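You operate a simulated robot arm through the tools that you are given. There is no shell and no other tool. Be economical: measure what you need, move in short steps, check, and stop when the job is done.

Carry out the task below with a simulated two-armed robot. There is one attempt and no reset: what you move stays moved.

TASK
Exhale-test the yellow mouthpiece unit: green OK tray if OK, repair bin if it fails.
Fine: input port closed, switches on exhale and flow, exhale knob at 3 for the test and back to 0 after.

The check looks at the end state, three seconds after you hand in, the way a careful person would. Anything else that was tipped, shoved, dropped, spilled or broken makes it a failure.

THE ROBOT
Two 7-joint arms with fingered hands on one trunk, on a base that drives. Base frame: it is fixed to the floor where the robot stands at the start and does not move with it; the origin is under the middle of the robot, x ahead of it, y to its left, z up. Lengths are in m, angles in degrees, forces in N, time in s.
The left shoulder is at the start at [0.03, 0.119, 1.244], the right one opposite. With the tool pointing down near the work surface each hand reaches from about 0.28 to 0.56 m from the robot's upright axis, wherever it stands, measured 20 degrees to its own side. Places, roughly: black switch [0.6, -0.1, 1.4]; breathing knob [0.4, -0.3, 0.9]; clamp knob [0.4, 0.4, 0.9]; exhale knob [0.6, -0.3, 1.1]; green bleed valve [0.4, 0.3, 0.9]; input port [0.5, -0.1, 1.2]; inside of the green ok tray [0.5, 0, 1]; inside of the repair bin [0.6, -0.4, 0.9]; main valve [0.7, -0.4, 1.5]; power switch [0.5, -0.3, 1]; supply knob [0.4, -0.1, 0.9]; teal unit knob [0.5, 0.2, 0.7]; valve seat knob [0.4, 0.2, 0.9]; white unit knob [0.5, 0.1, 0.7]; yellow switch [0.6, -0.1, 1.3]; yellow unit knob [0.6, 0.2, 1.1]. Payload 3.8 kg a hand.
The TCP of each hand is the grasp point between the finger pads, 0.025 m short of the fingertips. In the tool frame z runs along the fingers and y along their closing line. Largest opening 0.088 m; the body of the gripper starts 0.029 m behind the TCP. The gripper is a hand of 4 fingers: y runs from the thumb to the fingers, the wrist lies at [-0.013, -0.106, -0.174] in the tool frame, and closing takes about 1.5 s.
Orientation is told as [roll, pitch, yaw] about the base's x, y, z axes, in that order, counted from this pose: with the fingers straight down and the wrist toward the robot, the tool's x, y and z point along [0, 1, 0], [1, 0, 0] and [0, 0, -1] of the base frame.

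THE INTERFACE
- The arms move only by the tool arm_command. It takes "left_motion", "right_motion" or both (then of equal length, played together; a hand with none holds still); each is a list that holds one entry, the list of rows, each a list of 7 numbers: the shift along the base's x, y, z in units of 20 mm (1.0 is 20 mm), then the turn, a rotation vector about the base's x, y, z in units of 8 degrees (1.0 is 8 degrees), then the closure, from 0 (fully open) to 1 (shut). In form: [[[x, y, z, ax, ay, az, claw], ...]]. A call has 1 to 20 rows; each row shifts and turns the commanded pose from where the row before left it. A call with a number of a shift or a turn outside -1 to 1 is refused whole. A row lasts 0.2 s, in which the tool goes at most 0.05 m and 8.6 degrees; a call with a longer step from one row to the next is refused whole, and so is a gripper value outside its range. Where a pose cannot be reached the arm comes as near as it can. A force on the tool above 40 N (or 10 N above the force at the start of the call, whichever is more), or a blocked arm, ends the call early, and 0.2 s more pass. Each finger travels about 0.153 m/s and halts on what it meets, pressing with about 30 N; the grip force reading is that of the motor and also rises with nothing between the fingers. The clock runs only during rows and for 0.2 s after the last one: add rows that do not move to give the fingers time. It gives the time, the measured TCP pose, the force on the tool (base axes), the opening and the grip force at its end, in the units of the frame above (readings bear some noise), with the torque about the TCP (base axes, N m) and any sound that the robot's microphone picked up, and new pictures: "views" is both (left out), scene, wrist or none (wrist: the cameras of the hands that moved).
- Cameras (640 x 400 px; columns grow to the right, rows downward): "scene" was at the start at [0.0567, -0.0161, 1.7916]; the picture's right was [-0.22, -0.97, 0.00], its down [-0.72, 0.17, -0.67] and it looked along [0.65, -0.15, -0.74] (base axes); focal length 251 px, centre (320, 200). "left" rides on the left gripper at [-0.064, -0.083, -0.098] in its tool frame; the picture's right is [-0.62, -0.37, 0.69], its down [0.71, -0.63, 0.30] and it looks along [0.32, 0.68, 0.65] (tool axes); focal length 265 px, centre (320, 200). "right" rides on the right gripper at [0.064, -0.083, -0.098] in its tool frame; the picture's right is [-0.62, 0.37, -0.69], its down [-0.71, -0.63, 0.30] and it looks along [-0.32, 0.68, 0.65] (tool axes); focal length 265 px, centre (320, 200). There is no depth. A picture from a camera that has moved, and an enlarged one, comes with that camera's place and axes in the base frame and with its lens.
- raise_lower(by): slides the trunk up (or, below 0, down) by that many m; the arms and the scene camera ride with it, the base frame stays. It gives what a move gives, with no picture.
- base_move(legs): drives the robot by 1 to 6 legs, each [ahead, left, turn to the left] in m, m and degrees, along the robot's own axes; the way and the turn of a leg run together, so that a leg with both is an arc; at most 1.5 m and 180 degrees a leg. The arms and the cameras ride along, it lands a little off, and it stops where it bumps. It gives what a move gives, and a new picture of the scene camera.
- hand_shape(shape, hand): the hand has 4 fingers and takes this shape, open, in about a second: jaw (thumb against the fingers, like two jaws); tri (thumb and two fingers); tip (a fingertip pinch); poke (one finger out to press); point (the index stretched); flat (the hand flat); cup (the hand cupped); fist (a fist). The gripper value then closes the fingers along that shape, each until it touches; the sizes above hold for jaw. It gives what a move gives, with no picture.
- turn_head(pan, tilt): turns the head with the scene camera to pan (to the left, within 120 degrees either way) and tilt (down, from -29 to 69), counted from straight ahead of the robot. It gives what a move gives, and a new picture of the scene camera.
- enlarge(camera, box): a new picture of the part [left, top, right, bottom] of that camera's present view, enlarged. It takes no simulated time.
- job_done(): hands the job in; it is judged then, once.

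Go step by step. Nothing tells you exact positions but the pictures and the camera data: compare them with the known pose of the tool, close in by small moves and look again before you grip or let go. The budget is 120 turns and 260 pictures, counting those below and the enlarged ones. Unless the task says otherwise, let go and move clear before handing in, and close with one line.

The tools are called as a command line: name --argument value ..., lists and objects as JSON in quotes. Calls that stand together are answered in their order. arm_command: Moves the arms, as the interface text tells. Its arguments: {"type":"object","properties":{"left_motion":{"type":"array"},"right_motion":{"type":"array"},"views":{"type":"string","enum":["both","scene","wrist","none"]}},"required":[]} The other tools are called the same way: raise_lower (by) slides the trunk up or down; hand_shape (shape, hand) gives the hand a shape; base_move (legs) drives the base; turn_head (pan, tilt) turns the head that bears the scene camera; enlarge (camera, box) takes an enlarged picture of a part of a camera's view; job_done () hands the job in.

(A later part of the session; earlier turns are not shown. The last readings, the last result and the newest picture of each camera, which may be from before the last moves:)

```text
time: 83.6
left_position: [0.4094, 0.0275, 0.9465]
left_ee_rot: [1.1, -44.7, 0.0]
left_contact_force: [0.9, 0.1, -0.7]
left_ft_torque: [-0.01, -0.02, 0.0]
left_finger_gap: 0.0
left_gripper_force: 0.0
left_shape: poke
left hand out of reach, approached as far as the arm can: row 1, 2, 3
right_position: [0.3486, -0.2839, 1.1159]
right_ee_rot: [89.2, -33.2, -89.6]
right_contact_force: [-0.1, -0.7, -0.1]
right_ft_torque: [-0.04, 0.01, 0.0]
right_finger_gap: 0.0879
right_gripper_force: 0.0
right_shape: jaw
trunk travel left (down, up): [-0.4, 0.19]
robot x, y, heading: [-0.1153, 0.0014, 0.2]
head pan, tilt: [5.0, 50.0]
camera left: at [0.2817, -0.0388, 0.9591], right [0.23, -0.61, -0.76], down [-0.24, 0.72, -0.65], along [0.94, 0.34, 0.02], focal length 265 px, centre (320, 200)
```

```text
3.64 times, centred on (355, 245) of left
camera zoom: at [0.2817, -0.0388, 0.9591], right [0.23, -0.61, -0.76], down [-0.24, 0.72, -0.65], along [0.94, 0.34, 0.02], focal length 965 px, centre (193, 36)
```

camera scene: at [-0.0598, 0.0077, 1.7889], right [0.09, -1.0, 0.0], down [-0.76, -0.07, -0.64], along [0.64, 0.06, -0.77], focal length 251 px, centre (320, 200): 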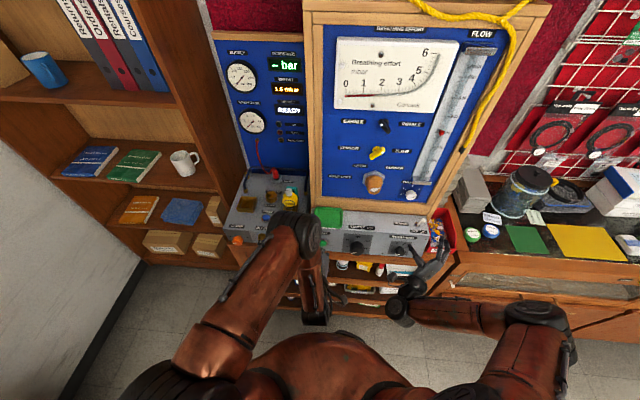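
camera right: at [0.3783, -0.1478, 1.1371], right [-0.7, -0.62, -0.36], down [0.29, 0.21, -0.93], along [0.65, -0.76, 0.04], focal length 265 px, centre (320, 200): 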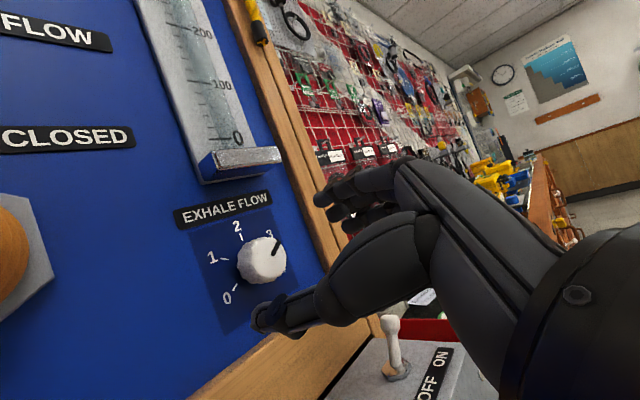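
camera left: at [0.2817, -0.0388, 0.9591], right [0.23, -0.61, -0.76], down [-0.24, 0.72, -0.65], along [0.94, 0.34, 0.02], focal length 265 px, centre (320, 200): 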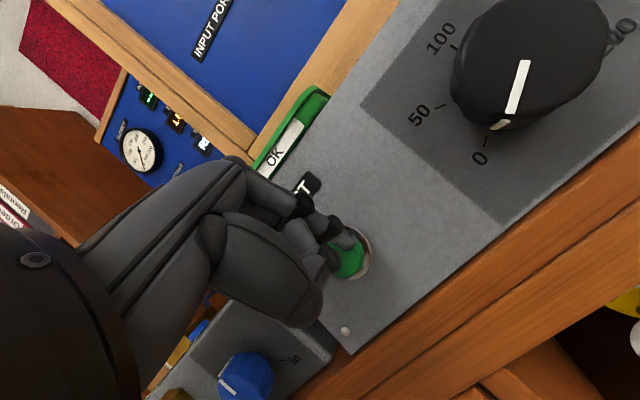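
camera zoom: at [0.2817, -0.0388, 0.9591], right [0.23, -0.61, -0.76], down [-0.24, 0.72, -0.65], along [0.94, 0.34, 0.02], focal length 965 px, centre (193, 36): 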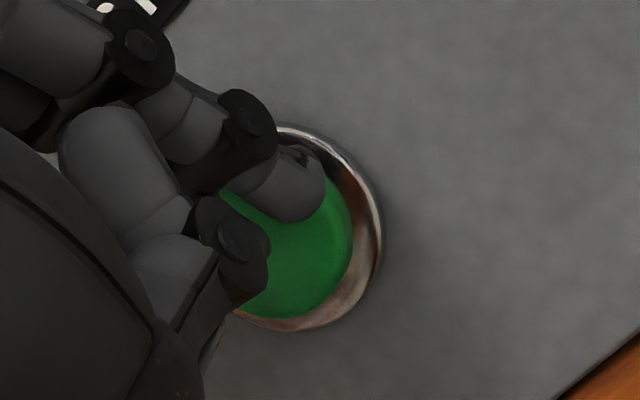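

The arm won't go further left here, so I shift the base left by 18 mm.

base_move --legs '[[0, 0.018, 0]]'

enlarge --camera "left" --box '[280, 190, 430, 300]'

```text
time: 84.4
left_position: [0.4096, 0.0446, 0.9474]
left_ee_rot: [1.1, -44.7, 0.0]
left_contact_force: [0.0, -0.7, -0.1]
left_ft_torque: [0.01, -0.01, -0.01]
left_finger_gap: 0.0
left_gripper_force: 0.2
left_shape: poke
right_position: [0.3487, -0.2674, 1.1155]
right_ee_rot: [89.2, -33.2, -89.6]
right_contact_force: [-0.3, -0.5, -0.2]
right_ft_torque: [0.0, -0.01, -0.03]
right_finger_gap: 0.0882
right_gripper_force: 0.0
right_shape: jaw
trunk travel left (down, up): [-0.4, 0.19]
robot x, y, heading: [-0.1195, 0.0176, 0.1]
head pan, tilt: [5.0, 50.0]
camera scene: at [-0.0597, 0.0234, 1.7889], right [0.09, -1.0, 0.0], down [-0.76, -0.07, -0.64], along [0.64, 0.06, -0.77], focal length 251 px, centre (320, 200)
```

scene: 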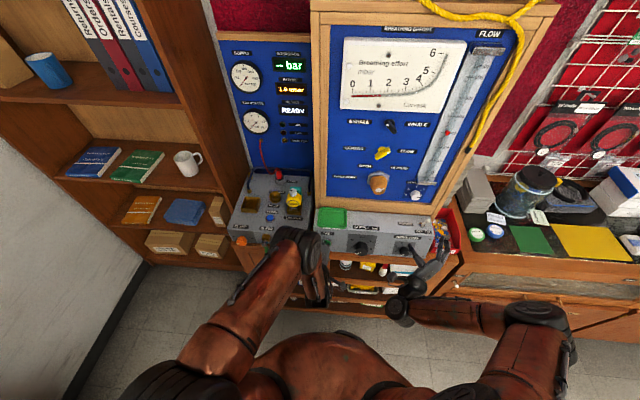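

```text
3.64 times, centred on (355, 245) of left
camera zoom: at [0.2817, -0.0224, 0.9592], right [0.23, -0.61, -0.76], down [-0.24, 0.72, -0.65], along [0.94, 0.34, 0.02], focal length 965 px, centre (193, 36)
```

zoom: 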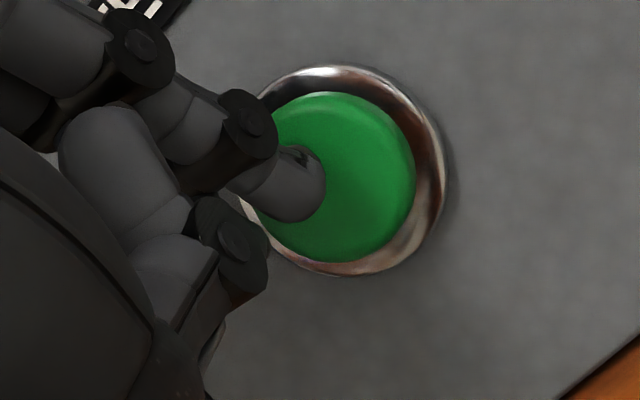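

Finger is over the button. Push forward gently.

arm_command --left_motion '[[[0.25, 0, -0.05, 0, 0, 0, 0], [0.25, 0, -0.05, 0, 0, 0, 0], [0.25, 0, -0.05, 0, 0, 0, 0], [0.25, 0, -0.05, 0, 0, 0, 0], [0.25, 0, -0.05, 0, 0, 0, 0], [0, 0, 0, 0, 0, 0, 0]]]'

enlarge --camera "scene" --box '[220, 30, 340, 150]'

enlarge --camera "left" --box '[280, 190, 430, 300]'

```text
time: 85.8
left_position: [0.4293, 0.0464, 0.9435]
left_ee_rot: [1.1, -44.7, 0.1]
left_contact_force: [-28.1, 3.8, 9.9]
left_ft_torque: [0.0, 0.28, 0.03]
left_finger_gap: 0.0
left_gripper_force: 0.2
left_shape: poke
right_position: [0.3444, -0.266, 1.116]
right_ee_rot: [89.5, -33.3, -89.7]
right_contact_force: [0.4, -0.5, -0.3]
right_ft_torque: [-0.03, -0.01, -0.04]
right_finger_gap: 0.0879
right_gripper_force: 0.1
right_shape: jaw
trunk travel left (down, up): [-0.4, 0.19]
robot x, y, heading: [-0.1168, 0.018, 0.2]
head pan, tilt: [5.0, 50.0]
heard: click
camera scene: at [-0.0662, 0.026, 1.7891], right [0.09, -1.0, 0.0], down [-0.76, -0.07, -0.65], along [0.64, 0.06, -0.76], focal length 251 px, centre (320, 200)
camera left: at [0.3023, -0.0209, 0.9554], right [0.23, -0.61, -0.76], down [-0.24, 0.72, -0.65], along [0.94, 0.34, 0.02], focal length 265 px, centre (320, 200)
```

scene: 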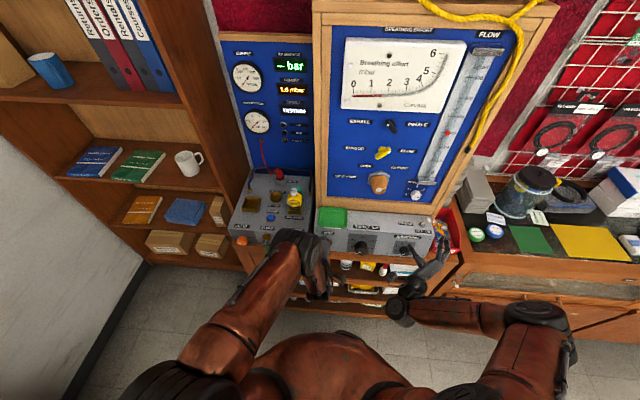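
left: 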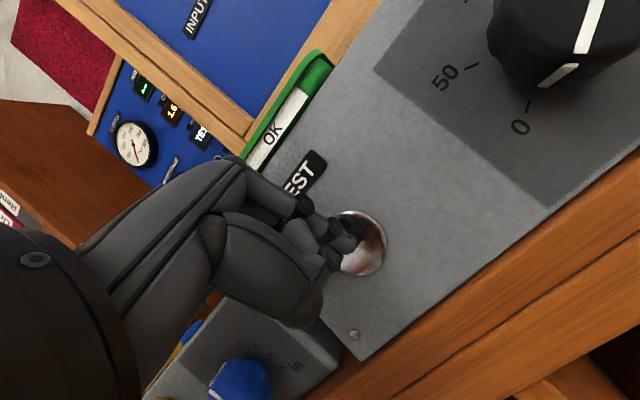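

```text
3.33 times, centred on (280, 90) of scene
camera zoom: at [-0.0662, 0.026, 1.7891], right [0.09, -1.0, 0.0], down [-0.76, -0.07, -0.65], along [0.64, 0.06, -0.76], focal length 836 px, centre (453, 567)
```

zoom: 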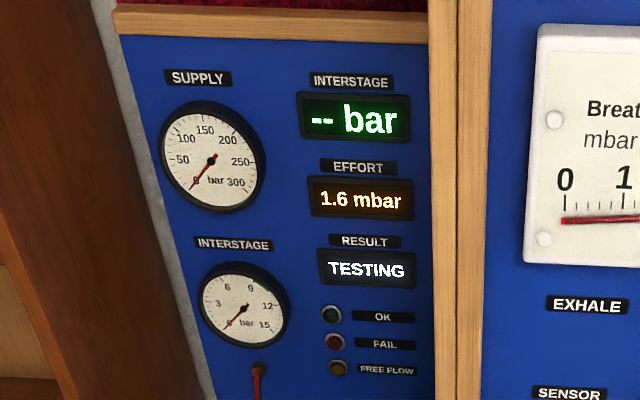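

```text
3.64 times, centred on (355, 245) of left
camera zoom: at [0.3023, -0.0209, 0.9554], right [0.23, -0.61, -0.76], down [-0.24, 0.72, -0.65], along [0.94, 0.34, 0.02], focal length 965 px, centre (193, 36)
```

zoom: 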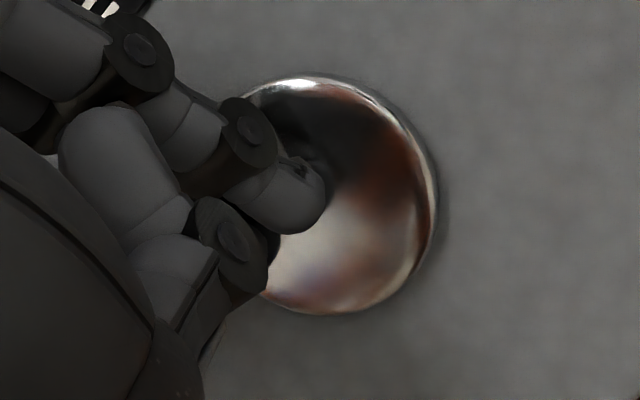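

Click heard, and RESULT shows TESTING. I release the button straight back and wait for the verdict.

arm_command --left_motion '[[[-0.5, 0, 0.1, 0, 0, 0, 0], [-0.8, 0, 0, 0, 0, 0, 0], [-0.8, 0, 0, 0, 0, 0, 0], [0, 0, 0, 0, 0, 0, 0], [0, 0, 0, 0, 0, 0, 0], [0, 0, 0, 0, 0, 0, 0], [0, 0, 0, 0, 0, 0, 0], [0, 0, 0, 0, 0, 0, 0], [0, 0, 0, 0, 0, 0, 0], [0, 0, 0, 0, 0, 0, 0], [0, 0, 0, 0, 0, 0, 0]]]' --views "none"

enlarge --camera "scene" --box '[220, 30, 340, 150]'

```text
time: 88.2
left_position: [0.3907, 0.0461, 0.9459]
left_ee_rot: [1.2, -44.7, -0.1]
left_contact_force: [-0.1, 0.3, 0.8]
left_ft_torque: [-0.04, 0.05, 0.02]
left_finger_gap: 0.0001
left_gripper_force: 0.0
left_shape: poke
right_position: [0.3482, -0.2658, 1.1147]
right_ee_rot: [89.3, -33.2, -89.6]
right_contact_force: [0.4, -0.5, 0.0]
right_ft_torque: [-0.01, -0.04, -0.01]
right_finger_gap: 0.088
right_gripper_force: 0.0
right_shape: jaw
trunk travel left (down, up): [-0.4, 0.19]
robot x, y, heading: [-0.1147, 0.0148, 0.1]
head pan, tilt: [5.0, 50.0]
```

```text
3.33 times, centred on (280, 90) of scene
camera zoom: at [-0.0598, 0.0254, 1.7889], right [0.09, -1.0, 0.0], down [-0.76, -0.07, -0.64], along [0.64, 0.06, -0.77], focal length 836 px, centre (453, 567)
```

zoom: 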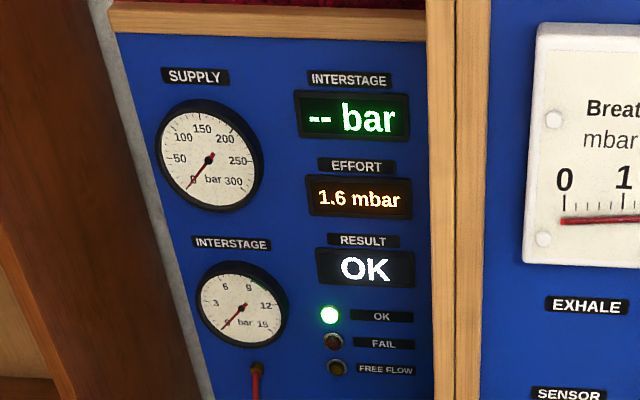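

Verdict: OK. Next I lift the left hand clear, then reposition the base forward and return the exhale knob to 0.

arm_command --left_motion '[[[-0.5, 0, 0.5, 0, 0, 0, 0], [-0.5, 0, 0.9, 0, 0, 0, 0], [-0.5, 0, 0.9, 0, 0, 0, 0], [-0.4, 0, 0.9, 0, 0, 0, 0], [-0.4, 0, 0.9, 0, 0, 0, 0], [0, 0, 0.9, 0, 0, 0, 0], [0, 0, 0.9, 0, 0, 0, 0], [0, 0.2, 0.9, 0, 0, 0, 0], [0, 0.2, 0.9, 0, 0, 0, 0], [0, 0.2, 0.9, 0, 0, 0, 0], [0, 0.2, 0.9, 0, 0, 0, 0], [0, 0.2, 0.9, 0, 0, 0, 0], [0, 0.2, 0.9, 0, 0, 0, 0], [0, 0.2, 0.9, 0, 0, 0, 0], [0, 0.2, 0.9, 0, 0, 0, 0], [0, 0.2, 0.9, 0, 0, 0, 0], [0, 0.2, 0.9, 0, 0, 0, 0], [0, 0, 0.9, 0, 0, 0, 0], [0, 0, 0.9, 0, 0, 0, 0], [0, 0, 0, 0, 0, 0, 0]]]' --views "scene"

```text
time: 92.4
left_position: [0.3464, 0.085, 1.2746]
left_ee_rot: [1.0, -44.7, 0.0]
left_contact_force: [-1.1, 0.2, -0.4]
left_ft_torque: [0.01, -0.02, 0.0]
left_finger_gap: 0.0001
left_gripper_force: 0.0
left_shape: poke
right_position: [0.347, -0.2663, 1.1151]
right_ee_rot: [89.2, -33.2, -89.6]
right_contact_force: [0.9, 0.0, 1.1]
right_ft_torque: [0.03, 0.0, -0.01]
right_finger_gap: 0.0879
right_gripper_force: 0.0
right_shape: jaw
trunk travel left (down, up): [-0.4, 0.19]
robot x, y, heading: [-0.1169, 0.0185, 0.1]
head pan, tilt: [5.0, 50.0]
camera scene: at [-0.0595, 0.0253, 1.7888], right [0.09, -1.0, 0.0], down [-0.76, -0.07, -0.64], along [0.64, 0.06, -0.77], focal length 251 px, centre (320, 200)
```

scene: 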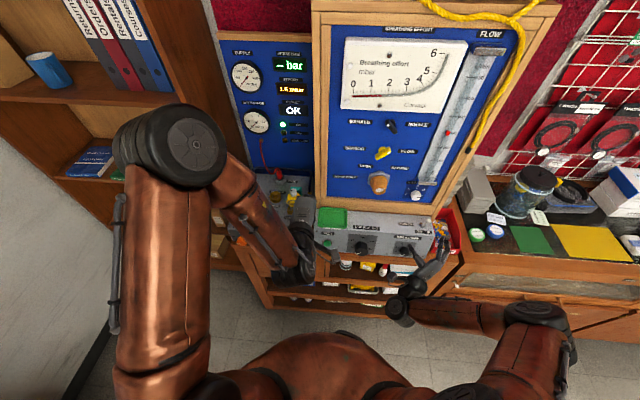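

base_move --legs '[[0.117, -0.018, 0]]'

enlarge --camera "right" --box '[190, 190, 310, 310]'

```text
time: 93.7
left_position: [0.4688, 0.0704, 1.2763]
left_ee_rot: [1.0, -44.6, 0.2]
left_contact_force: [0.2, 0.3, 0.0]
left_ft_torque: [-0.02, -0.01, 0.0]
left_finger_gap: 0.0
left_gripper_force: 0.1
left_shape: poke
right_position: [0.4717, -0.2829, 1.1137]
right_ee_rot: [89.3, -33.2, -89.4]
right_contact_force: [0.4, -0.1, -0.1]
right_ft_torque: [0.03, 0.01, 0.04]
right_finger_gap: 0.0879
right_gripper_force: 0.1
right_shape: jaw
trunk travel left (down, up): [-0.4, 0.19]
robot x, y, heading: [0.0062, -0.0022, 0.3]
head pan, tilt: [5.0, 50.0]
camera scene: at [0.0622, 0.0082, 1.7889], right [0.09, -1.0, 0.0], down [-0.76, -0.07, -0.64], along [0.64, 0.06, -0.77], focal length 251 px, centre (320, 200)
```

scene: 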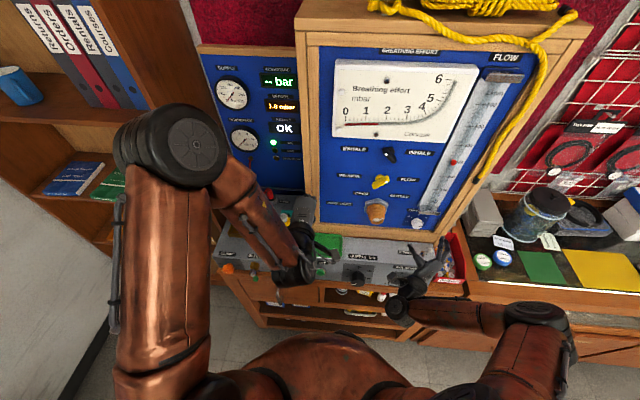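

```text
3.33 times, centred on (250, 250) of right
camera zoom: at [0.3723, -0.177, 1.1237], right [-0.69, -0.65, -0.31], down [0.29, 0.14, -0.95], along [0.66, -0.75, 0.1], focal length 885 px, centre (553, 33)
```

zoom: 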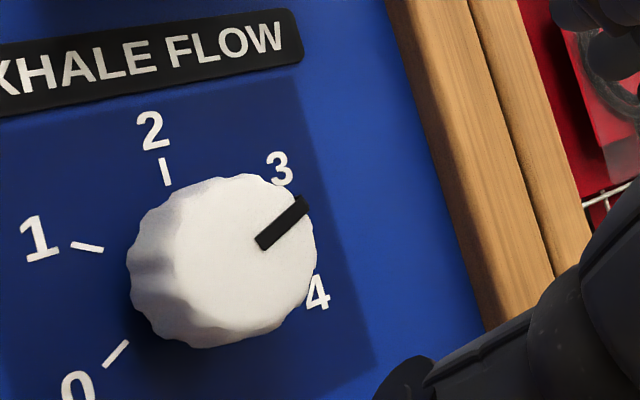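

arm_command --right_motion '[[[0, 0.5, 0.1, 0, 0, 0, 0.2], [0, 0.5, 0.1, 0, 0, 0, 0.2], [0.8, 0, 0, 0, 0, 0, 0.2], [0.8, 0, 0, 0, 0, 0, 0.2], [0.7, 0, 0, 0, 0, 0, 0.2], [0.65, 0, 0, 0, 0, 0, 0.2], [0, 0, 0, 0, 0, 0, 0.6], [0, 0, 0, 0, 0, 0, 1], [0, 0, 0, 0, 0, 0, 1], [0, 0, 0, 0, 0, 0, 1], [0, 0, 0, 0, 0, 0, 1]]]' --views "none"

arm_command --right_motion '[[[0, 0, 0, -0.8, 0, 0, 1], [0, 0, 0, -0.8, 0, 0, 1], [0, 0, 0, -0.8, 0, 0, 1], [0, 0, 0, -0.8, 0, 0, 1], [0, 0, 0, -0.8, 0, 0, 1], [0, 0, 0, -0.8, 0, 0, 1], [0, 0, 0, -0.8, 0, 0, 1], [0, 0, 0, -0.8, 0, 0, 1], [0, 0, 0, -0.8, 0, 0, 1], [0, 0, 0, -0.8, 0, 0, 1], [0, 0, 0, -0.8, 0, 0, 1], [0, 0, 0, -0.8, 0, 0, 1], [0, 0, 0, -0.8, 0, 0, 1], [0, 0, 0, -0.8, 0, 0, 1], [0, 0, 0, 0, 0, 0, 1]]]' --views "wrist"

enlarge --camera "right" --box '[230, 180, 350, 300]'

```text
time: 96.0
left_position: [0.4675, 0.0691, 1.2747]
left_ee_rot: [1.0, -44.7, 0.3]
left_contact_force: [-0.1, -0.5, 0.1]
left_ft_torque: [-0.01, 0.04, 0.01]
left_finger_gap: 0.0002
left_gripper_force: 0.0
left_shape: poke
right_position: [0.5304, -0.2608, 1.1164]
right_ee_rot: [89.1, -33.3, -89.2]
right_contact_force: [0.8, 3.6, -3.4]
right_ft_torque: [-0.02, 0.03, 0.0]
right_finger_gap: 0.0261
right_gripper_force: 30.0
right_shape: jaw
trunk travel left (down, up): [-0.4, 0.19]
robot x, y, heading: [0.0054, 0.0006, 0.5]
head pan, tilt: [5.0, 50.0]
```

```text
time: 99.2
left_position: [0.4675, 0.0675, 1.2762]
left_ee_rot: [1.2, -44.7, 0.2]
left_contact_force: [0.8, 0.4, -0.2]
left_ft_torque: [-0.02, 0.01, 0.0]
left_finger_gap: 0.0002
left_gripper_force: 0.0
left_shape: poke
right_position: [0.5297, -0.2644, 1.1179]
right_ee_rot: [-89.5, -57.1, 89.0]
right_contact_force: [-1.6, -4.7, -9.5]
right_ft_torque: [0.03, 0.21, -0.11]
right_finger_gap: 0.0259
right_gripper_force: 29.8
right_shape: jaw
trunk travel left (down, up): [-0.4, 0.19]
robot x, y, heading: [0.0062, -0.0013, 0.1]
head pan, tilt: [5.0, 50.0]
camera right: at [0.4316, -0.2534, 1.0138], right [-0.69, -0.31, 0.65], down [0.29, -0.95, -0.14], along [0.66, 0.09, 0.75], focal length 265 px, centre (320, 200)
```

right: 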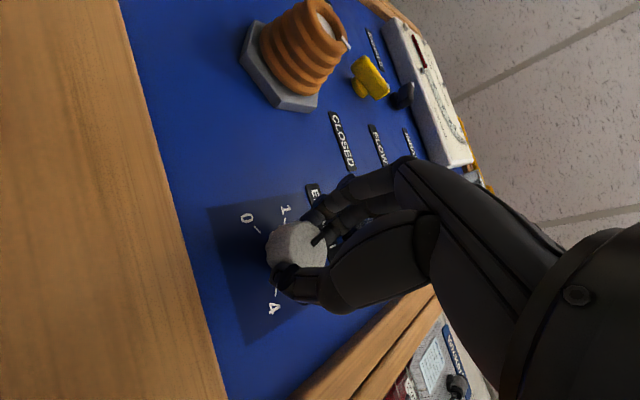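

```text
3.33 times, centred on (290, 240) of right
camera zoom: at [0.4316, -0.2534, 1.0138], right [-0.69, -0.31, 0.65], down [0.29, -0.95, -0.14], along [0.66, 0.09, 0.75], focal length 885 px, centre (420, 67)
```

zoom: 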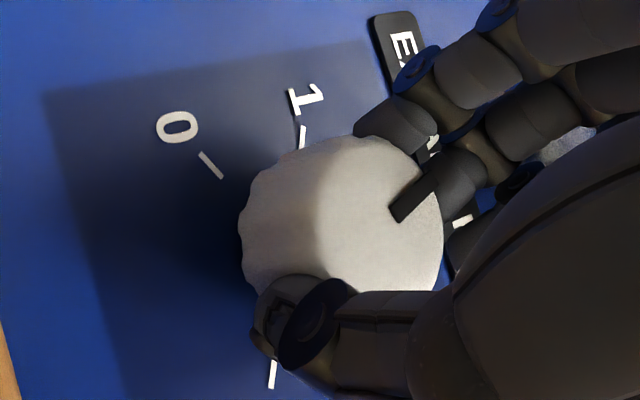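

Halfway back. Release, re-roll and take the second bite down to 0.

arm_command --right_motion '[[[0, 0, 0, 0, 0, 0, 0.2], [0, 0, 0, 0, 0, 0, 0.2], [0, 0, 0, 0, 0, 0, 0.2], [-0.9, 0, 0, 0, 0, 0, 0.2], [-0.9, 0, 0, 0, 0, 0, 0.2], [0, 0, 0, 1, 0, 0, 0.2], [0, 0, 0, 1, 0, 0, 0.2], [0, 0, 0, 1, 0, 0, 0.2], [0, 0, 0, 1, 0, 0, 0.2], [0, 0, 0, 1, 0, 0, 0.2], [0, 0, 0, 1, 0, 0, 0.2], [0, 0, 0, 1, 0, 0, 0.2], [0, 0, 0, 1, 0, 0, 0.2], [0, 0, 0, 1, 0, 0, 0.2], [0, 0, 0, 1, 0, 0, 0.2], [0, 0, 0, 1, 0, 0, 0.2], [0, 0, 0, 0, 0, 0, 0.2]]]' --views "none"

arm_command --right_motion '[[[0.9, 0, 0, 0, 0, 0, 0.2], [0.9, 0, 0, 0, 0, 0, 0.2], [0, 0, 0, 0, 0, 0, 0.6], [0, 0, 0, 0, 0, 0, 1], [0, 0, 0, 0, 0, 0, 1], [0, 0, 0, 0, 0, 0, 1], [0, 0, 0, 0, 0, 0, 1], [0, 0, 0, -0.8, 0, 0, 1], [0, 0, 0, -0.8, 0, 0, 1], [0, 0, 0, -0.8, 0, 0, 1], [0, 0, 0, -0.8, 0, 0, 1], [0, 0, 0, -0.8, 0, 0, 1], [0, 0, 0, -0.8, 0, 0, 1], [0, 0, 0, -0.8, 0, 0, 1], [0, 0, 0, -0.8, 0, 0, 1], [0, 0, 0, -0.8, 0, 0, 1], [0, 0, 0, -0.8, 0, 0, 1], [0, 0, 0, -0.8, 0, 0, 1], [0, 0, 0, -0.8, 0, 0, 1], [0, 0, 0, 0, 0, 0, 1]]]' --views "wrist"

enlarge --camera "right" --box '[230, 180, 350, 300]'

```text
time: 102.8
left_position: [0.4681, 0.0693, 1.2757]
left_ee_rot: [1.0, -44.8, 0.1]
left_contact_force: [0.4, 0.9, -0.3]
left_ft_torque: [0.02, 0.0, 0.0]
left_finger_gap: 0.0001
left_gripper_force: 0.0
left_shape: poke
right_position: [0.493, -0.2622, 1.119]
right_ee_rot: [89.2, -34.7, -89.3]
right_contact_force: [-0.5, -0.6, -0.5]
right_ft_torque: [0.02, 0.0, 0.01]
right_finger_gap: 0.0704
right_gripper_force: 0.1
right_shape: jaw
trunk travel left (down, up): [-0.4, 0.19]
robot x, y, heading: [0.0064, 0.0016, 0.5]
head pan, tilt: [5.0, 50.0]
```

```text
time: 107.0
left_position: [0.4685, 0.0683, 1.2754]
left_ee_rot: [1.2, -44.7, 0.2]
left_contact_force: [0.0, -0.7, -0.2]
left_ft_torque: [0.01, 0.01, -0.01]
left_finger_gap: 0.0
left_gripper_force: 0.0
left_shape: poke
right_position: [0.53, -0.2636, 1.1187]
right_ee_rot: [-88.9, -68.4, 88.3]
right_contact_force: [0.0, -6.9, -6.4]
right_ft_torque: [0.02, 0.05, -0.11]
right_finger_gap: 0.0257
right_gripper_force: 30.2
right_shape: jaw
trunk travel left (down, up): [-0.4, 0.19]
robot x, y, heading: [0.0067, -0.0, 0.3]
head pan, tilt: [5.0, 50.0]
camera right: at [0.4316, -0.2325, 1.0179], right [-0.69, -0.43, 0.58], down [0.29, -0.9, -0.32], along [0.66, -0.06, 0.75], focal length 265 px, centre (320, 200)
```

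right: 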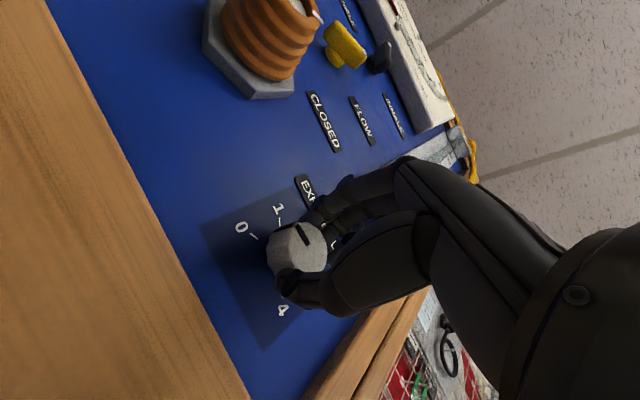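

```text
3.33 times, centred on (290, 240) of right
camera zoom: at [0.4316, -0.2325, 1.0179], right [-0.69, -0.43, 0.58], down [0.29, -0.9, -0.32], along [0.66, -0.06, 0.75], focal length 885 px, centre (420, 67)
```

zoom: 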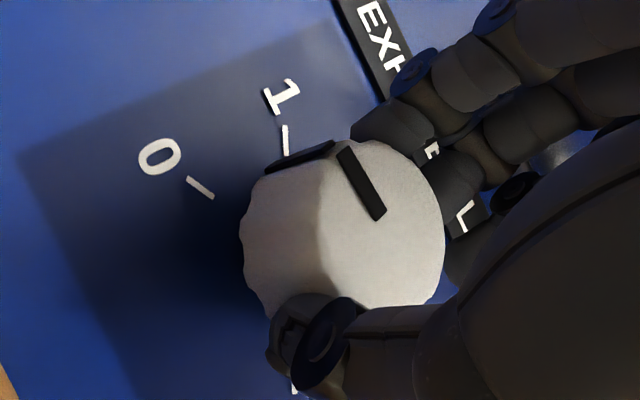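

arm_command --right_motion '[[[0, 0, 0, -0.8, 0, 0, 1], [0, 0, 0, -0.8, 0, 0, 1], [0, 0, 0, -0.8, 0, 0, 1], [0, 0, 0, -0.8, 0, 0, 1], [0, 0, 0, 0, 0, 0, 1]]]' --views "none"

enlarge --camera "right" --box '[230, 180, 350, 300]'

enlarge --camera "scene" --box '[320, 60, 540, 240]'

```text
time: 108.2
left_position: [0.4693, 0.0676, 1.2758]
left_ee_rot: [1.1, -44.6, 0.1]
left_contact_force: [-0.3, 0.2, 0.0]
left_ft_torque: [-0.01, -0.01, -0.02]
left_finger_gap: 0.0
left_gripper_force: 0.0
left_shape: poke
right_position: [0.529, -0.2631, 1.1194]
right_ee_rot: [-89.9, -42.7, 89.2]
right_contact_force: [1.6, -6.2, -4.3]
right_ft_torque: [0.03, 0.05, -0.11]
right_finger_gap: 0.0256
right_gripper_force: 30.2
right_shape: jaw
trunk travel left (down, up): [-0.4, 0.19]
robot x, y, heading: [0.0056, -0.0043, -0.0]
head pan, tilt: [5.0, 50.0]
```

```text
3.33 times, centred on (290, 240) of right
camera zoom: at [0.4315, -0.2794, 1.0151], right [-0.69, -0.14, 0.71], down [0.29, -0.95, 0.1], along [0.66, 0.27, 0.7], focal length 885 px, centre (420, 67)
```

zoom: 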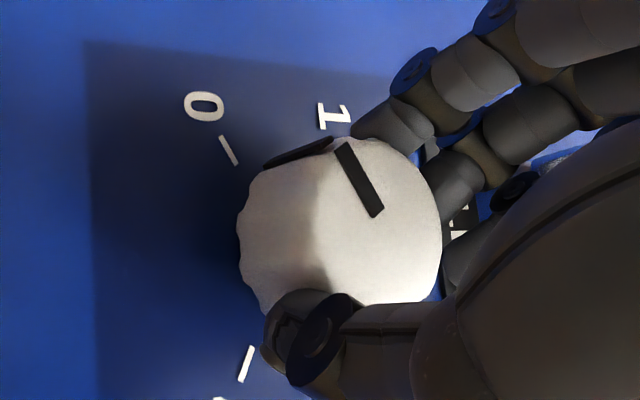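

```text
2.22 times, centred on (430, 150) of scene
camera zoom: at [0.063, 0.0065, 1.7888], right [0.09, -1.0, 0.0], down [-0.76, -0.07, -0.64], along [0.64, 0.06, -0.77], focal length 557 px, centre (76, 311)
```

zoom: 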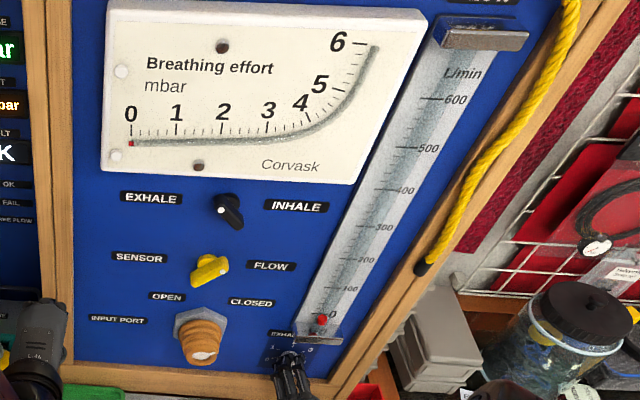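

Knob is at 0, flow and effort are zero. Release and retreat the right hand, and set the left to jaw for picking up the unit.

arm_command --right_motion '[[[0, 0, 0, 0, 0, 0, 0.2], [0, 0, 0, 0, 0, 0, 0.2], [0, 0, 0, 0, 0, 0, 0.2], [-0.9, 0, 0, 0, 0, 0, 0.2], [-0.9, 0, 0, 0, 0, 0, 0.2], [-0.9, -0.3, 0.2, 0, 0, 0, 0], [-0.9, -0.5, 0.5, 0, 0, 0, 0], [-0.9, -0.5, 0.5, 0, 0, 0, 0], [-0.9, -0.5, 0.5, 0, 0, 0, 0], [-0.9, -0.5, 0.5, 0, 0, 0, 0], [0, 0, 0, 0, 0, 0, 0]]]' --views "none"

hand_shape --hand "left" --shape "jaw"

arm_command --left_motion '[[[-0.8, 0, 0.5, 0, 0.6, 0, 0], [-0.8, 0, 0.6, 0, 0.6, 0, 0], [-0.5, 0.2, 0.7, 0, 0.6, 0, 0], [0, 0.4, 0.7, 0, 0.6, 0, 0], [0, 0.4, 0.7, 0, 0.6, 0, 0], [0, 0.4, 0.7, 0, 0.6, 0, 0], [0, 0.4, 0, 0, 0.6, 0, 0], [0, 0.4, 0, 0, 0.6, 0, 0], [0, 0.4, 0, 0, 0.6, 0, 0], [0, 0, 0, 0, 0, 0, 0]]]'

turn_head --pan 15 --tilt 50

```text
time: 110.7
left_position: [0.4681, 0.0686, 1.2744]
left_ee_rot: [0.9, -44.8, 0.2]
left_contact_force: [-0.2, -0.1, -0.2]
left_ft_torque: [-0.02, 0.0, 0.0]
left_finger_gap: 0.0
left_gripper_force: 0.0
left_shape: poke
right_position: [0.4047, -0.3044, 1.1611]
right_ee_rot: [-89.8, -42.6, 89.2]
right_contact_force: [0.5, -0.7, 0.3]
right_ft_torque: [-0.03, 0.02, 0.01]
right_finger_gap: 0.0879
right_gripper_force: 0.1
right_shape: jaw
trunk travel left (down, up): [-0.4, 0.19]
robot x, y, heading: [0.0047, 0.0001, 0.4]
head pan, tilt: [5.0, 50.0]
```

```text
time: 111.5
left_position: [0.4687, 0.0697, 1.2761]
left_ee_rot: [1.1, -44.7, 0.3]
left_contact_force: [-0.2, 0.3, -0.4]
left_ft_torque: [-0.03, 0.0, -0.02]
left_finger_gap: 0.088
left_gripper_force: 0.1
left_shape: jaw
right_position: [0.4042, -0.3059, 1.1622]
right_ee_rot: [-89.9, -42.8, 89.2]
right_contact_force: [0.7, -0.2, 0.0]
right_ft_torque: [0.01, 0.02, 0.01]
right_finger_gap: 0.0878
right_gripper_force: 0.0
right_shape: jaw
trunk travel left (down, up): [-0.4, 0.19]
robot x, y, heading: [0.0053, -0.0009, 0.3]
head pan, tilt: [5.0, 50.0]
```

```text
time: 113.8
left_position: [0.436, 0.1163, 1.3542]
left_ee_rot: [1.2, -1.5, 0.2]
left_contact_force: [0.8, -0.6, 0.2]
left_ft_torque: [0.0, 0.0, 0.01]
left_finger_gap: 0.0879
left_gripper_force: 0.1
left_shape: jaw
left hand out of reach, approached as far as the arm can: row 2
right_position: [0.4048, -0.3055, 1.1622]
right_ee_rot: [-89.8, -42.7, 89.3]
right_contact_force: [0.2, -0.6, -0.3]
right_ft_torque: [-0.01, 0.01, 0.02]
right_finger_gap: 0.0881
right_gripper_force: 0.2
right_shape: jaw
trunk travel left (down, up): [-0.4, 0.19]
robot x, y, heading: [0.0033, -0.0041, 0.4]
head pan, tilt: [5.0, 50.0]
camera scene: at [0.0621, 0.008, 1.7889], right [0.09, -1.0, 0.0], down [-0.76, -0.07, -0.64], along [0.64, 0.06, -0.77], focal length 251 px, centre (320, 200)
camera left: at [0.3508, 0.0488, 1.45], right [-0.35, -0.61, -0.71], down [-0.62, 0.72, -0.31], along [0.7, 0.34, -0.63], focal length 265 px, centre (320, 200)
```

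scene: 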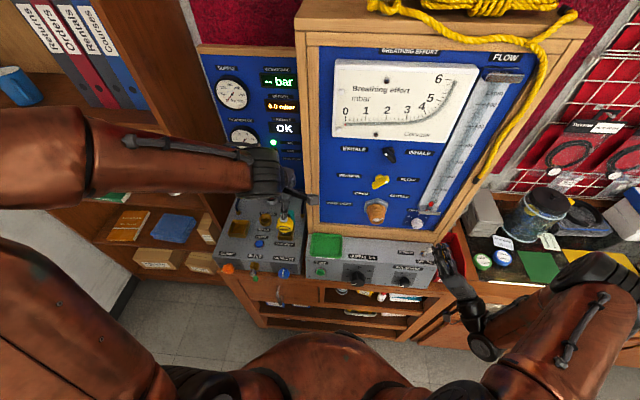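
left: 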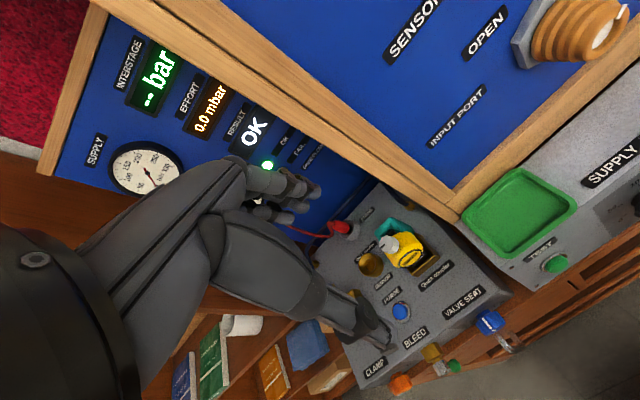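

```text
time: 114.5
left_position: [0.4359, 0.1167, 1.3542]
left_ee_rot: [1.2, -1.5, 0.2]
left_contact_force: [0.3, 0.3, -0.5]
left_ft_torque: [-0.01, -0.01, 0.01]
left_finger_gap: 0.0877
left_gripper_force: 0.0
left_shape: jaw
right_position: [0.4041, -0.3063, 1.1608]
right_ee_rot: [-89.9, -42.7, 89.2]
right_contact_force: [-0.3, 0.4, -0.5]
right_ft_torque: [0.0, 0.03, -0.02]
right_finger_gap: 0.0879
right_gripper_force: 0.1
right_shape: jaw
trunk travel left (down, up): [-0.4, 0.19]
robot x, y, heading: [0.0074, -0.0021, 0.4]
head pan, tilt: [15.0, 50.0]
camera scene: at [0.0596, 0.0213, 1.7889], right [0.26, -0.96, 0.0], down [-0.74, -0.2, -0.64], along [0.62, 0.17, -0.77], focal length 251 px, centre (320, 200)
```

scene: 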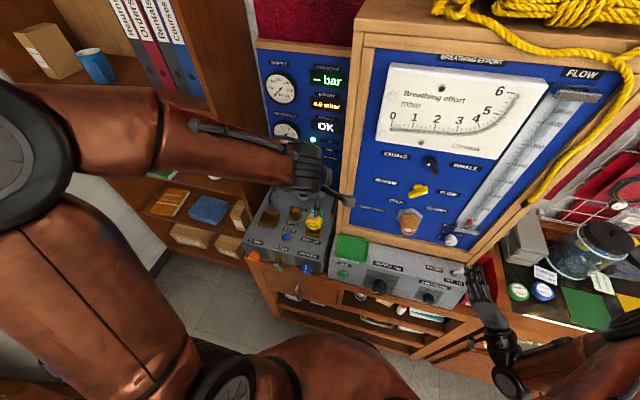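

enlarge --camera "scene" --box '[285, 195, 345, 255]'

enlarge --camera "left" --box '[340, 200, 480, 300]'

enlarge --camera "left" --box '[440, 140, 600, 280]'

```text
6.67 times, centred on (315, 225) of scene
camera zoom: at [0.0596, 0.0213, 1.7889], right [0.26, -0.96, 0.0], down [-0.74, -0.2, -0.64], along [0.62, 0.17, -0.77], focal length 1672 px, centre (353, 33)
```

zoom: 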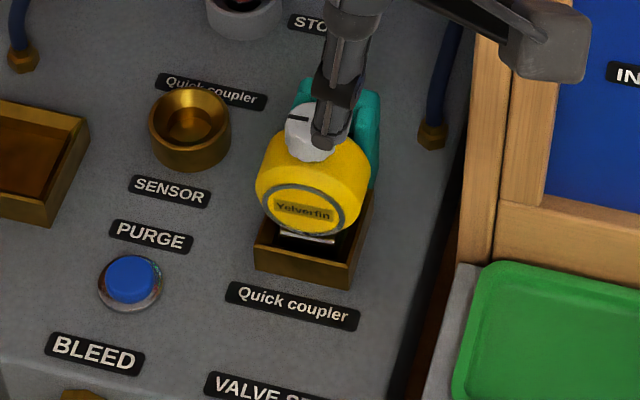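

```text
4.00 times, centred on (410, 250) of left
camera zoom: at [0.3506, 0.0488, 1.4498], right [-0.35, -0.61, -0.71], down [-0.62, 0.72, -0.31], along [0.7, 0.34, -0.63], focal length 1062 px, centre (-40, 0)
```

zoom: 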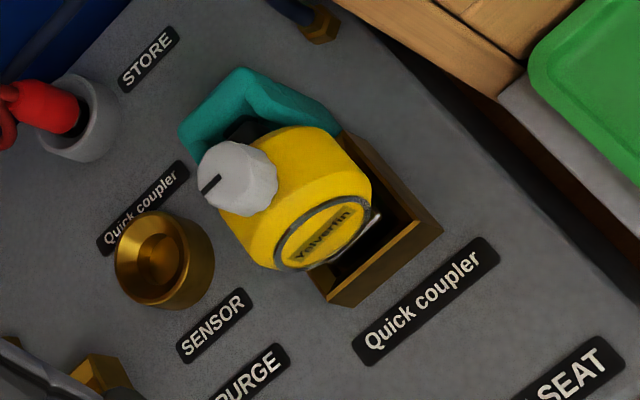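

```text
2.86 times, centred on (520, 210) of left
camera zoom: at [0.3506, 0.0488, 1.4498], right [-0.35, -0.61, -0.71], down [-0.62, 0.72, -0.31], along [0.7, 0.34, -0.63], focal length 758 px, centre (-251, 171)
```

zoom: 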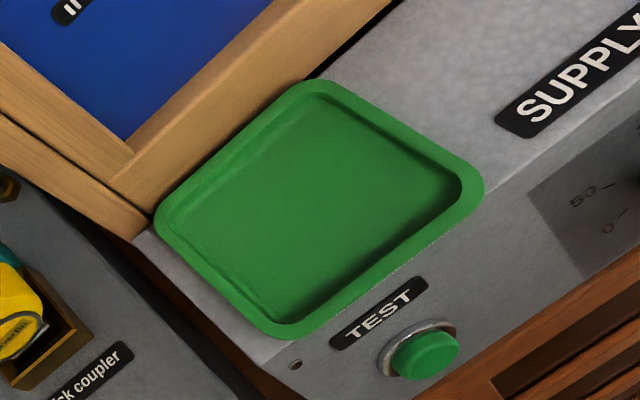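

Verdict OK so the unit goes to the green tray (centre ≈[0.505, 0.015]). The unit's knob stands on top near [0.59, 0.19, 1.05]; I move the base slightly forward for reach.

base_move --legs '[[0.07, 0, 0]]'

enlarge --camera "left" --box '[300, 200, 460, 340]'

```text
time: 115.5
left_position: [0.5071, 0.1169, 1.3535]
left_ee_rot: [1.3, -1.3, 0.1]
left_contact_force: [-0.6, 0.5, -0.1]
left_ft_torque: [0.0, 0.01, 0.03]
left_finger_gap: 0.0879
left_gripper_force: 0.2
left_shape: jaw
right_position: [0.4739, -0.3059, 1.1603]
right_ee_rot: [-89.9, -42.8, 89.2]
right_contact_force: [0.2, -0.5, -1.0]
right_ft_torque: [0.03, 0.03, 0.01]
right_finger_gap: 0.0877
right_gripper_force: 0.1
right_shape: jaw
trunk travel left (down, up): [-0.4, 0.19]
robot x, y, heading: [0.0755, 0.0026, 0.1]
head pan, tilt: [15.0, 50.0]
camera scene: at [0.1305, 0.0217, 1.7888], right [0.26, -0.96, 0.0], down [-0.74, -0.2, -0.64], along [0.62, 0.17, -0.77], focal length 251 px, centre (320, 200)
```

scene: 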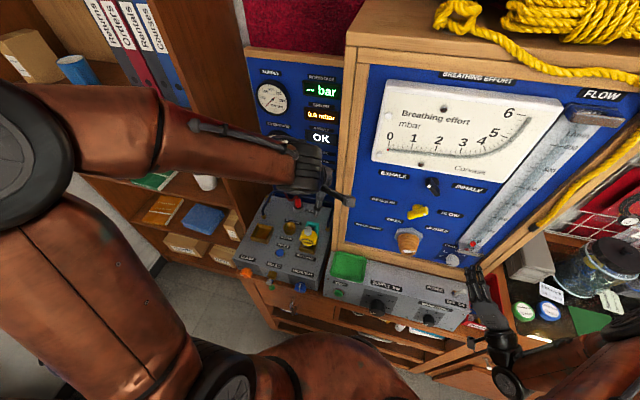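

```text
2.86 times, centred on (380, 270) of left
camera zoom: at [0.4212, 0.049, 1.4496], right [-0.35, -0.61, -0.71], down [-0.62, 0.72, -0.31], along [0.7, 0.34, -0.63], focal length 758 px, centre (149, 0)
```

zoom: 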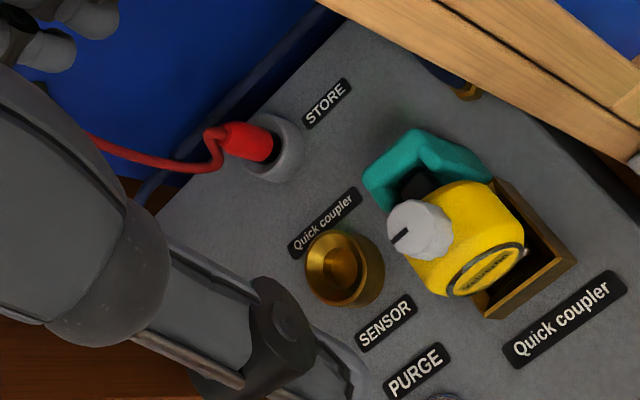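

Knob centre ≈ [0.567, 0.178], top z≈1.08. Move the left hand above it.

arm_command --left_motion '[[[0.3, 0.3, -0.6, 0, 0, 0, 0], [0.3, 0.3, -0.7, 0, 0, 0, 0], [0.3, 0.3, -0.8, 0, 0, 0, 0], [0.3, 0.3, -0.8, 0, 0, 0, 0], [0.3, 0.3, -0.8, 0, 0, 0, 0], [0.3, 0.3, -0.8, 0, 0, 0, 0], [0.3, 0.3, -0.8, 0, 0, 0, 0], [0.3, 0.3, -0.8, 0, 0, 0, 0], [0.3, 0.3, -0.8, 0, 0, 0, 0], [0.3, 0.3, -0.8, 0, 0, 0, 0], [0, 0, -0.8, 0, 0, 0, 0], [0, 0, 0, 0, 0, 0, 0]]]'

enlarge --camera "scene" --box '[260, 180, 360, 280]'

```text
time: 118.1
left_position: [0.5644, 0.1777, 1.182]
left_ee_rot: [1.2, -1.5, 0.1]
left_contact_force: [0.0, -0.8, -0.2]
left_ft_torque: [0.04, -0.01, 0.0]
left_finger_gap: 0.0878
left_gripper_force: 0.1
left_shape: jaw
right_position: [0.4737, -0.3055, 1.1619]
right_ee_rot: [-89.8, -42.8, 89.2]
right_contact_force: [0.0, -0.4, 0.0]
right_ft_torque: [-0.06, 0.0, 0.0]
right_finger_gap: 0.0878
right_gripper_force: 0.1
right_shape: jaw
trunk travel left (down, up): [-0.4, 0.19]
robot x, y, heading: [0.0767, -0.0002, 0.4]
head pan, tilt: [15.0, 50.0]
camera scene: at [0.129, 0.0215, 1.7889], right [0.26, -0.96, 0.0], down [-0.74, -0.2, -0.64], along [0.62, 0.17, -0.77], focal length 251 px, centre (320, 200)
camera left: at [0.4795, 0.1095, 1.2796], right [-0.35, -0.61, -0.72], down [-0.62, 0.72, -0.31], along [0.7, 0.34, -0.63], focal length 265 px, centre (320, 200)
```

scene: 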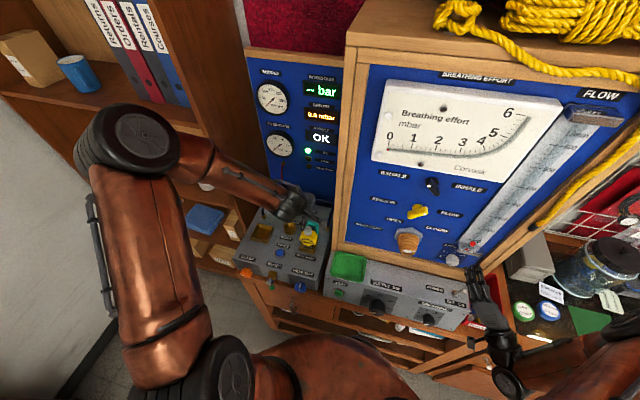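
left: 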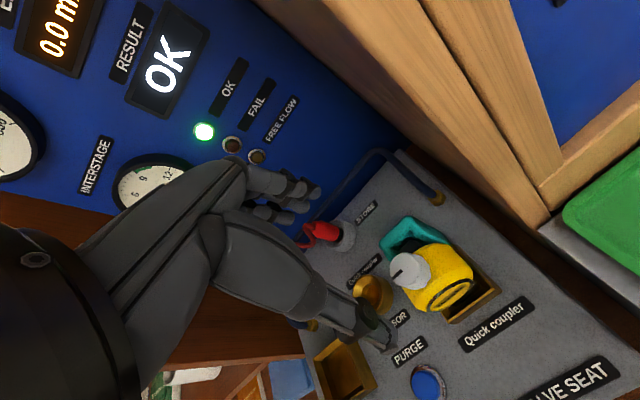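

```text
4.00 times, centred on (310, 230) of scene
camera zoom: at [0.129, 0.0215, 1.7889], right [0.26, -0.96, 0.0], down [-0.74, -0.2, -0.64], along [0.62, 0.17, -0.77], focal length 1003 px, centre (360, 80)
```

zoom: 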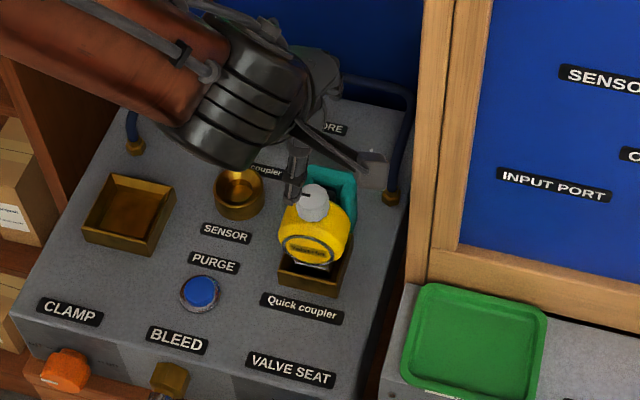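

Aligned right above the knob. Descend.

arm_command --left_motion '[[[0, 0, -0.8, 0, 0, 0, 0.2], [0, 0, -0.8, 0, 0, 0, 0.2], [0, 0, -0.8, 0, 0, 0, 0.2], [0, 0, -0.8, 0, 0, 0, 0.2], [0, 0, -0.8, 0, 0, 0, 0.2], [0, 0, -0.6, 0, 0, 0, 0.2], [0, 0, -0.4, 0, 0, 0, 0.2], [0, 0, -0.4, 0, 0, 0, 0.2], [0, 0, 0, 0, 0, 0, 0.2]]]' --views "wrist"

enlarge --camera "scene" --box '[270, 190, 350, 270]'

```text
time: 120.1
left_position: [0.5659, 0.1774, 1.0762]
left_ee_rot: [1.1, -1.5, 0.1]
left_contact_force: [-0.6, -1.0, 1.2]
left_ft_torque: [0.03, 0.0, 0.02]
left_finger_gap: 0.0708
left_gripper_force: 0.0
left_shape: jaw
right_position: [0.473, -0.3066, 1.1618]
right_ee_rot: [-89.8, -42.7, 89.2]
right_contact_force: [0.6, 0.0, -0.6]
right_ft_torque: [0.0, -0.01, 0.0]
right_finger_gap: 0.0878
right_gripper_force: 0.0
right_shape: jaw
trunk travel left (down, up): [-0.4, 0.19]
robot x, y, heading: [0.0765, -0.0024, 0.4]
head pan, tilt: [15.0, 50.0]
camera left: at [0.4806, 0.1091, 1.172], right [-0.35, -0.61, -0.71], down [-0.62, 0.72, -0.31], along [0.7, 0.34, -0.63], focal length 265 px, centre (320, 200)
```

left: 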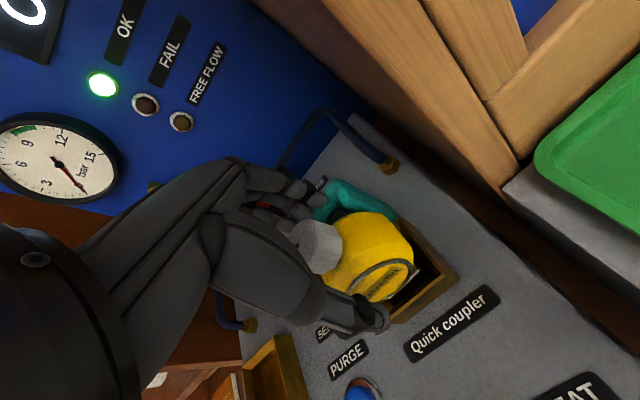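

```text
5.00 times, centred on (310, 230) of scene
camera zoom: at [0.1293, 0.0216, 1.7889], right [0.26, -0.96, 0.0], down [-0.74, -0.2, -0.64], along [0.62, 0.17, -0.77], focal length 1254 px, centre (370, 50)
```

zoom: 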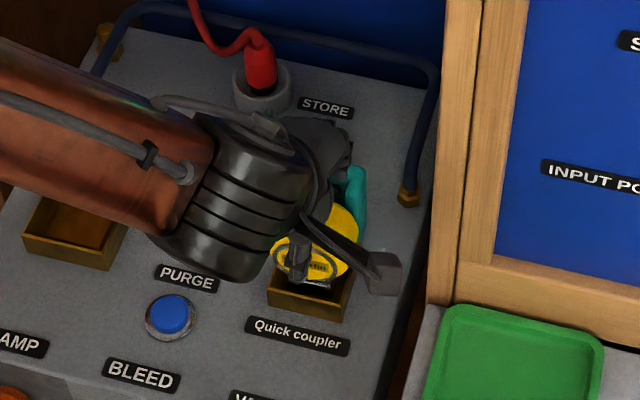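

Knob is right between the fingers. Lower 8 mm and close.

arm_command --left_motion '[[[0, 0, -0.4, 0, 0, 0, 0.2], [0, 0, 0, 0, 0, 0, 0.5], [0, 0, 0, 0, 0, 0, 0.8], [0, 0, 0, 0, 0, 0, 1], [0, 0, 0, 0, 0, 0, 1], [0, 0, 0, 0, 0, 0, 1], [0, 0, 0, 0, 0, 0, 1]]]' --views "wrist"

enlarge --camera "left" --box '[240, 150, 460, 340]'

```text
time: 121.7
left_position: [0.5659, 0.1788, 1.0672]
left_ee_rot: [1.3, -1.4, 0.1]
left_contact_force: [-1.1, -0.3, 0.1]
left_ft_torque: [-0.01, 0.0, -0.07]
left_finger_gap: 0.0319
left_gripper_force: 30.2
left_shape: jaw
right_position: [0.4741, -0.3042, 1.1605]
right_ee_rot: [-89.8, -42.7, 89.2]
right_contact_force: [0.8, 0.0, -0.6]
right_ft_torque: [0.03, 0.0, 0.01]
right_finger_gap: 0.0879
right_gripper_force: 0.0
right_shape: jaw
trunk travel left (down, up): [-0.4, 0.19]
robot x, y, heading: [0.0757, 0.0007, 0.4]
head pan, tilt: [15.0, 50.0]
camera left: at [0.4805, 0.1107, 1.164], right [-0.35, -0.61, -0.71], down [-0.62, 0.72, -0.31], along [0.7, 0.34, -0.63], focal length 265 px, centre (320, 200)
```

left: 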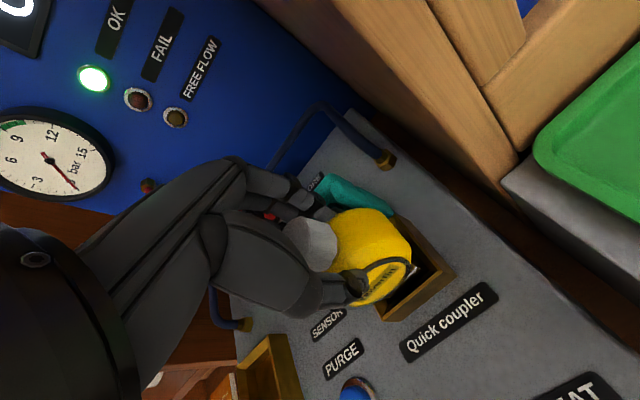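

```text
2.11 times, centred on (350, 245) of left
camera zoom: at [0.4805, 0.1107, 1.164], right [-0.35, -0.61, -0.71], down [-0.62, 0.72, -0.31], along [0.7, 0.34, -0.63], focal length 559 px, centre (257, 105)
```

zoom: 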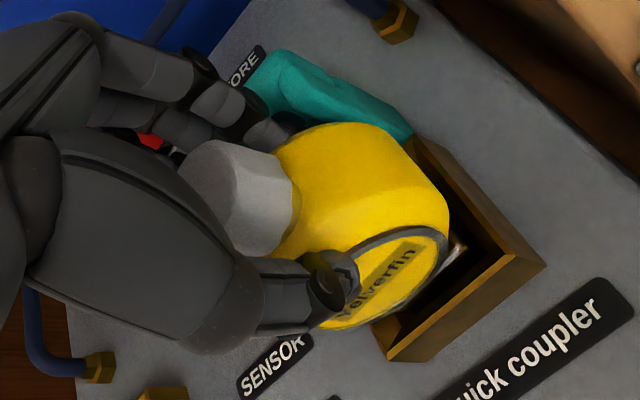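

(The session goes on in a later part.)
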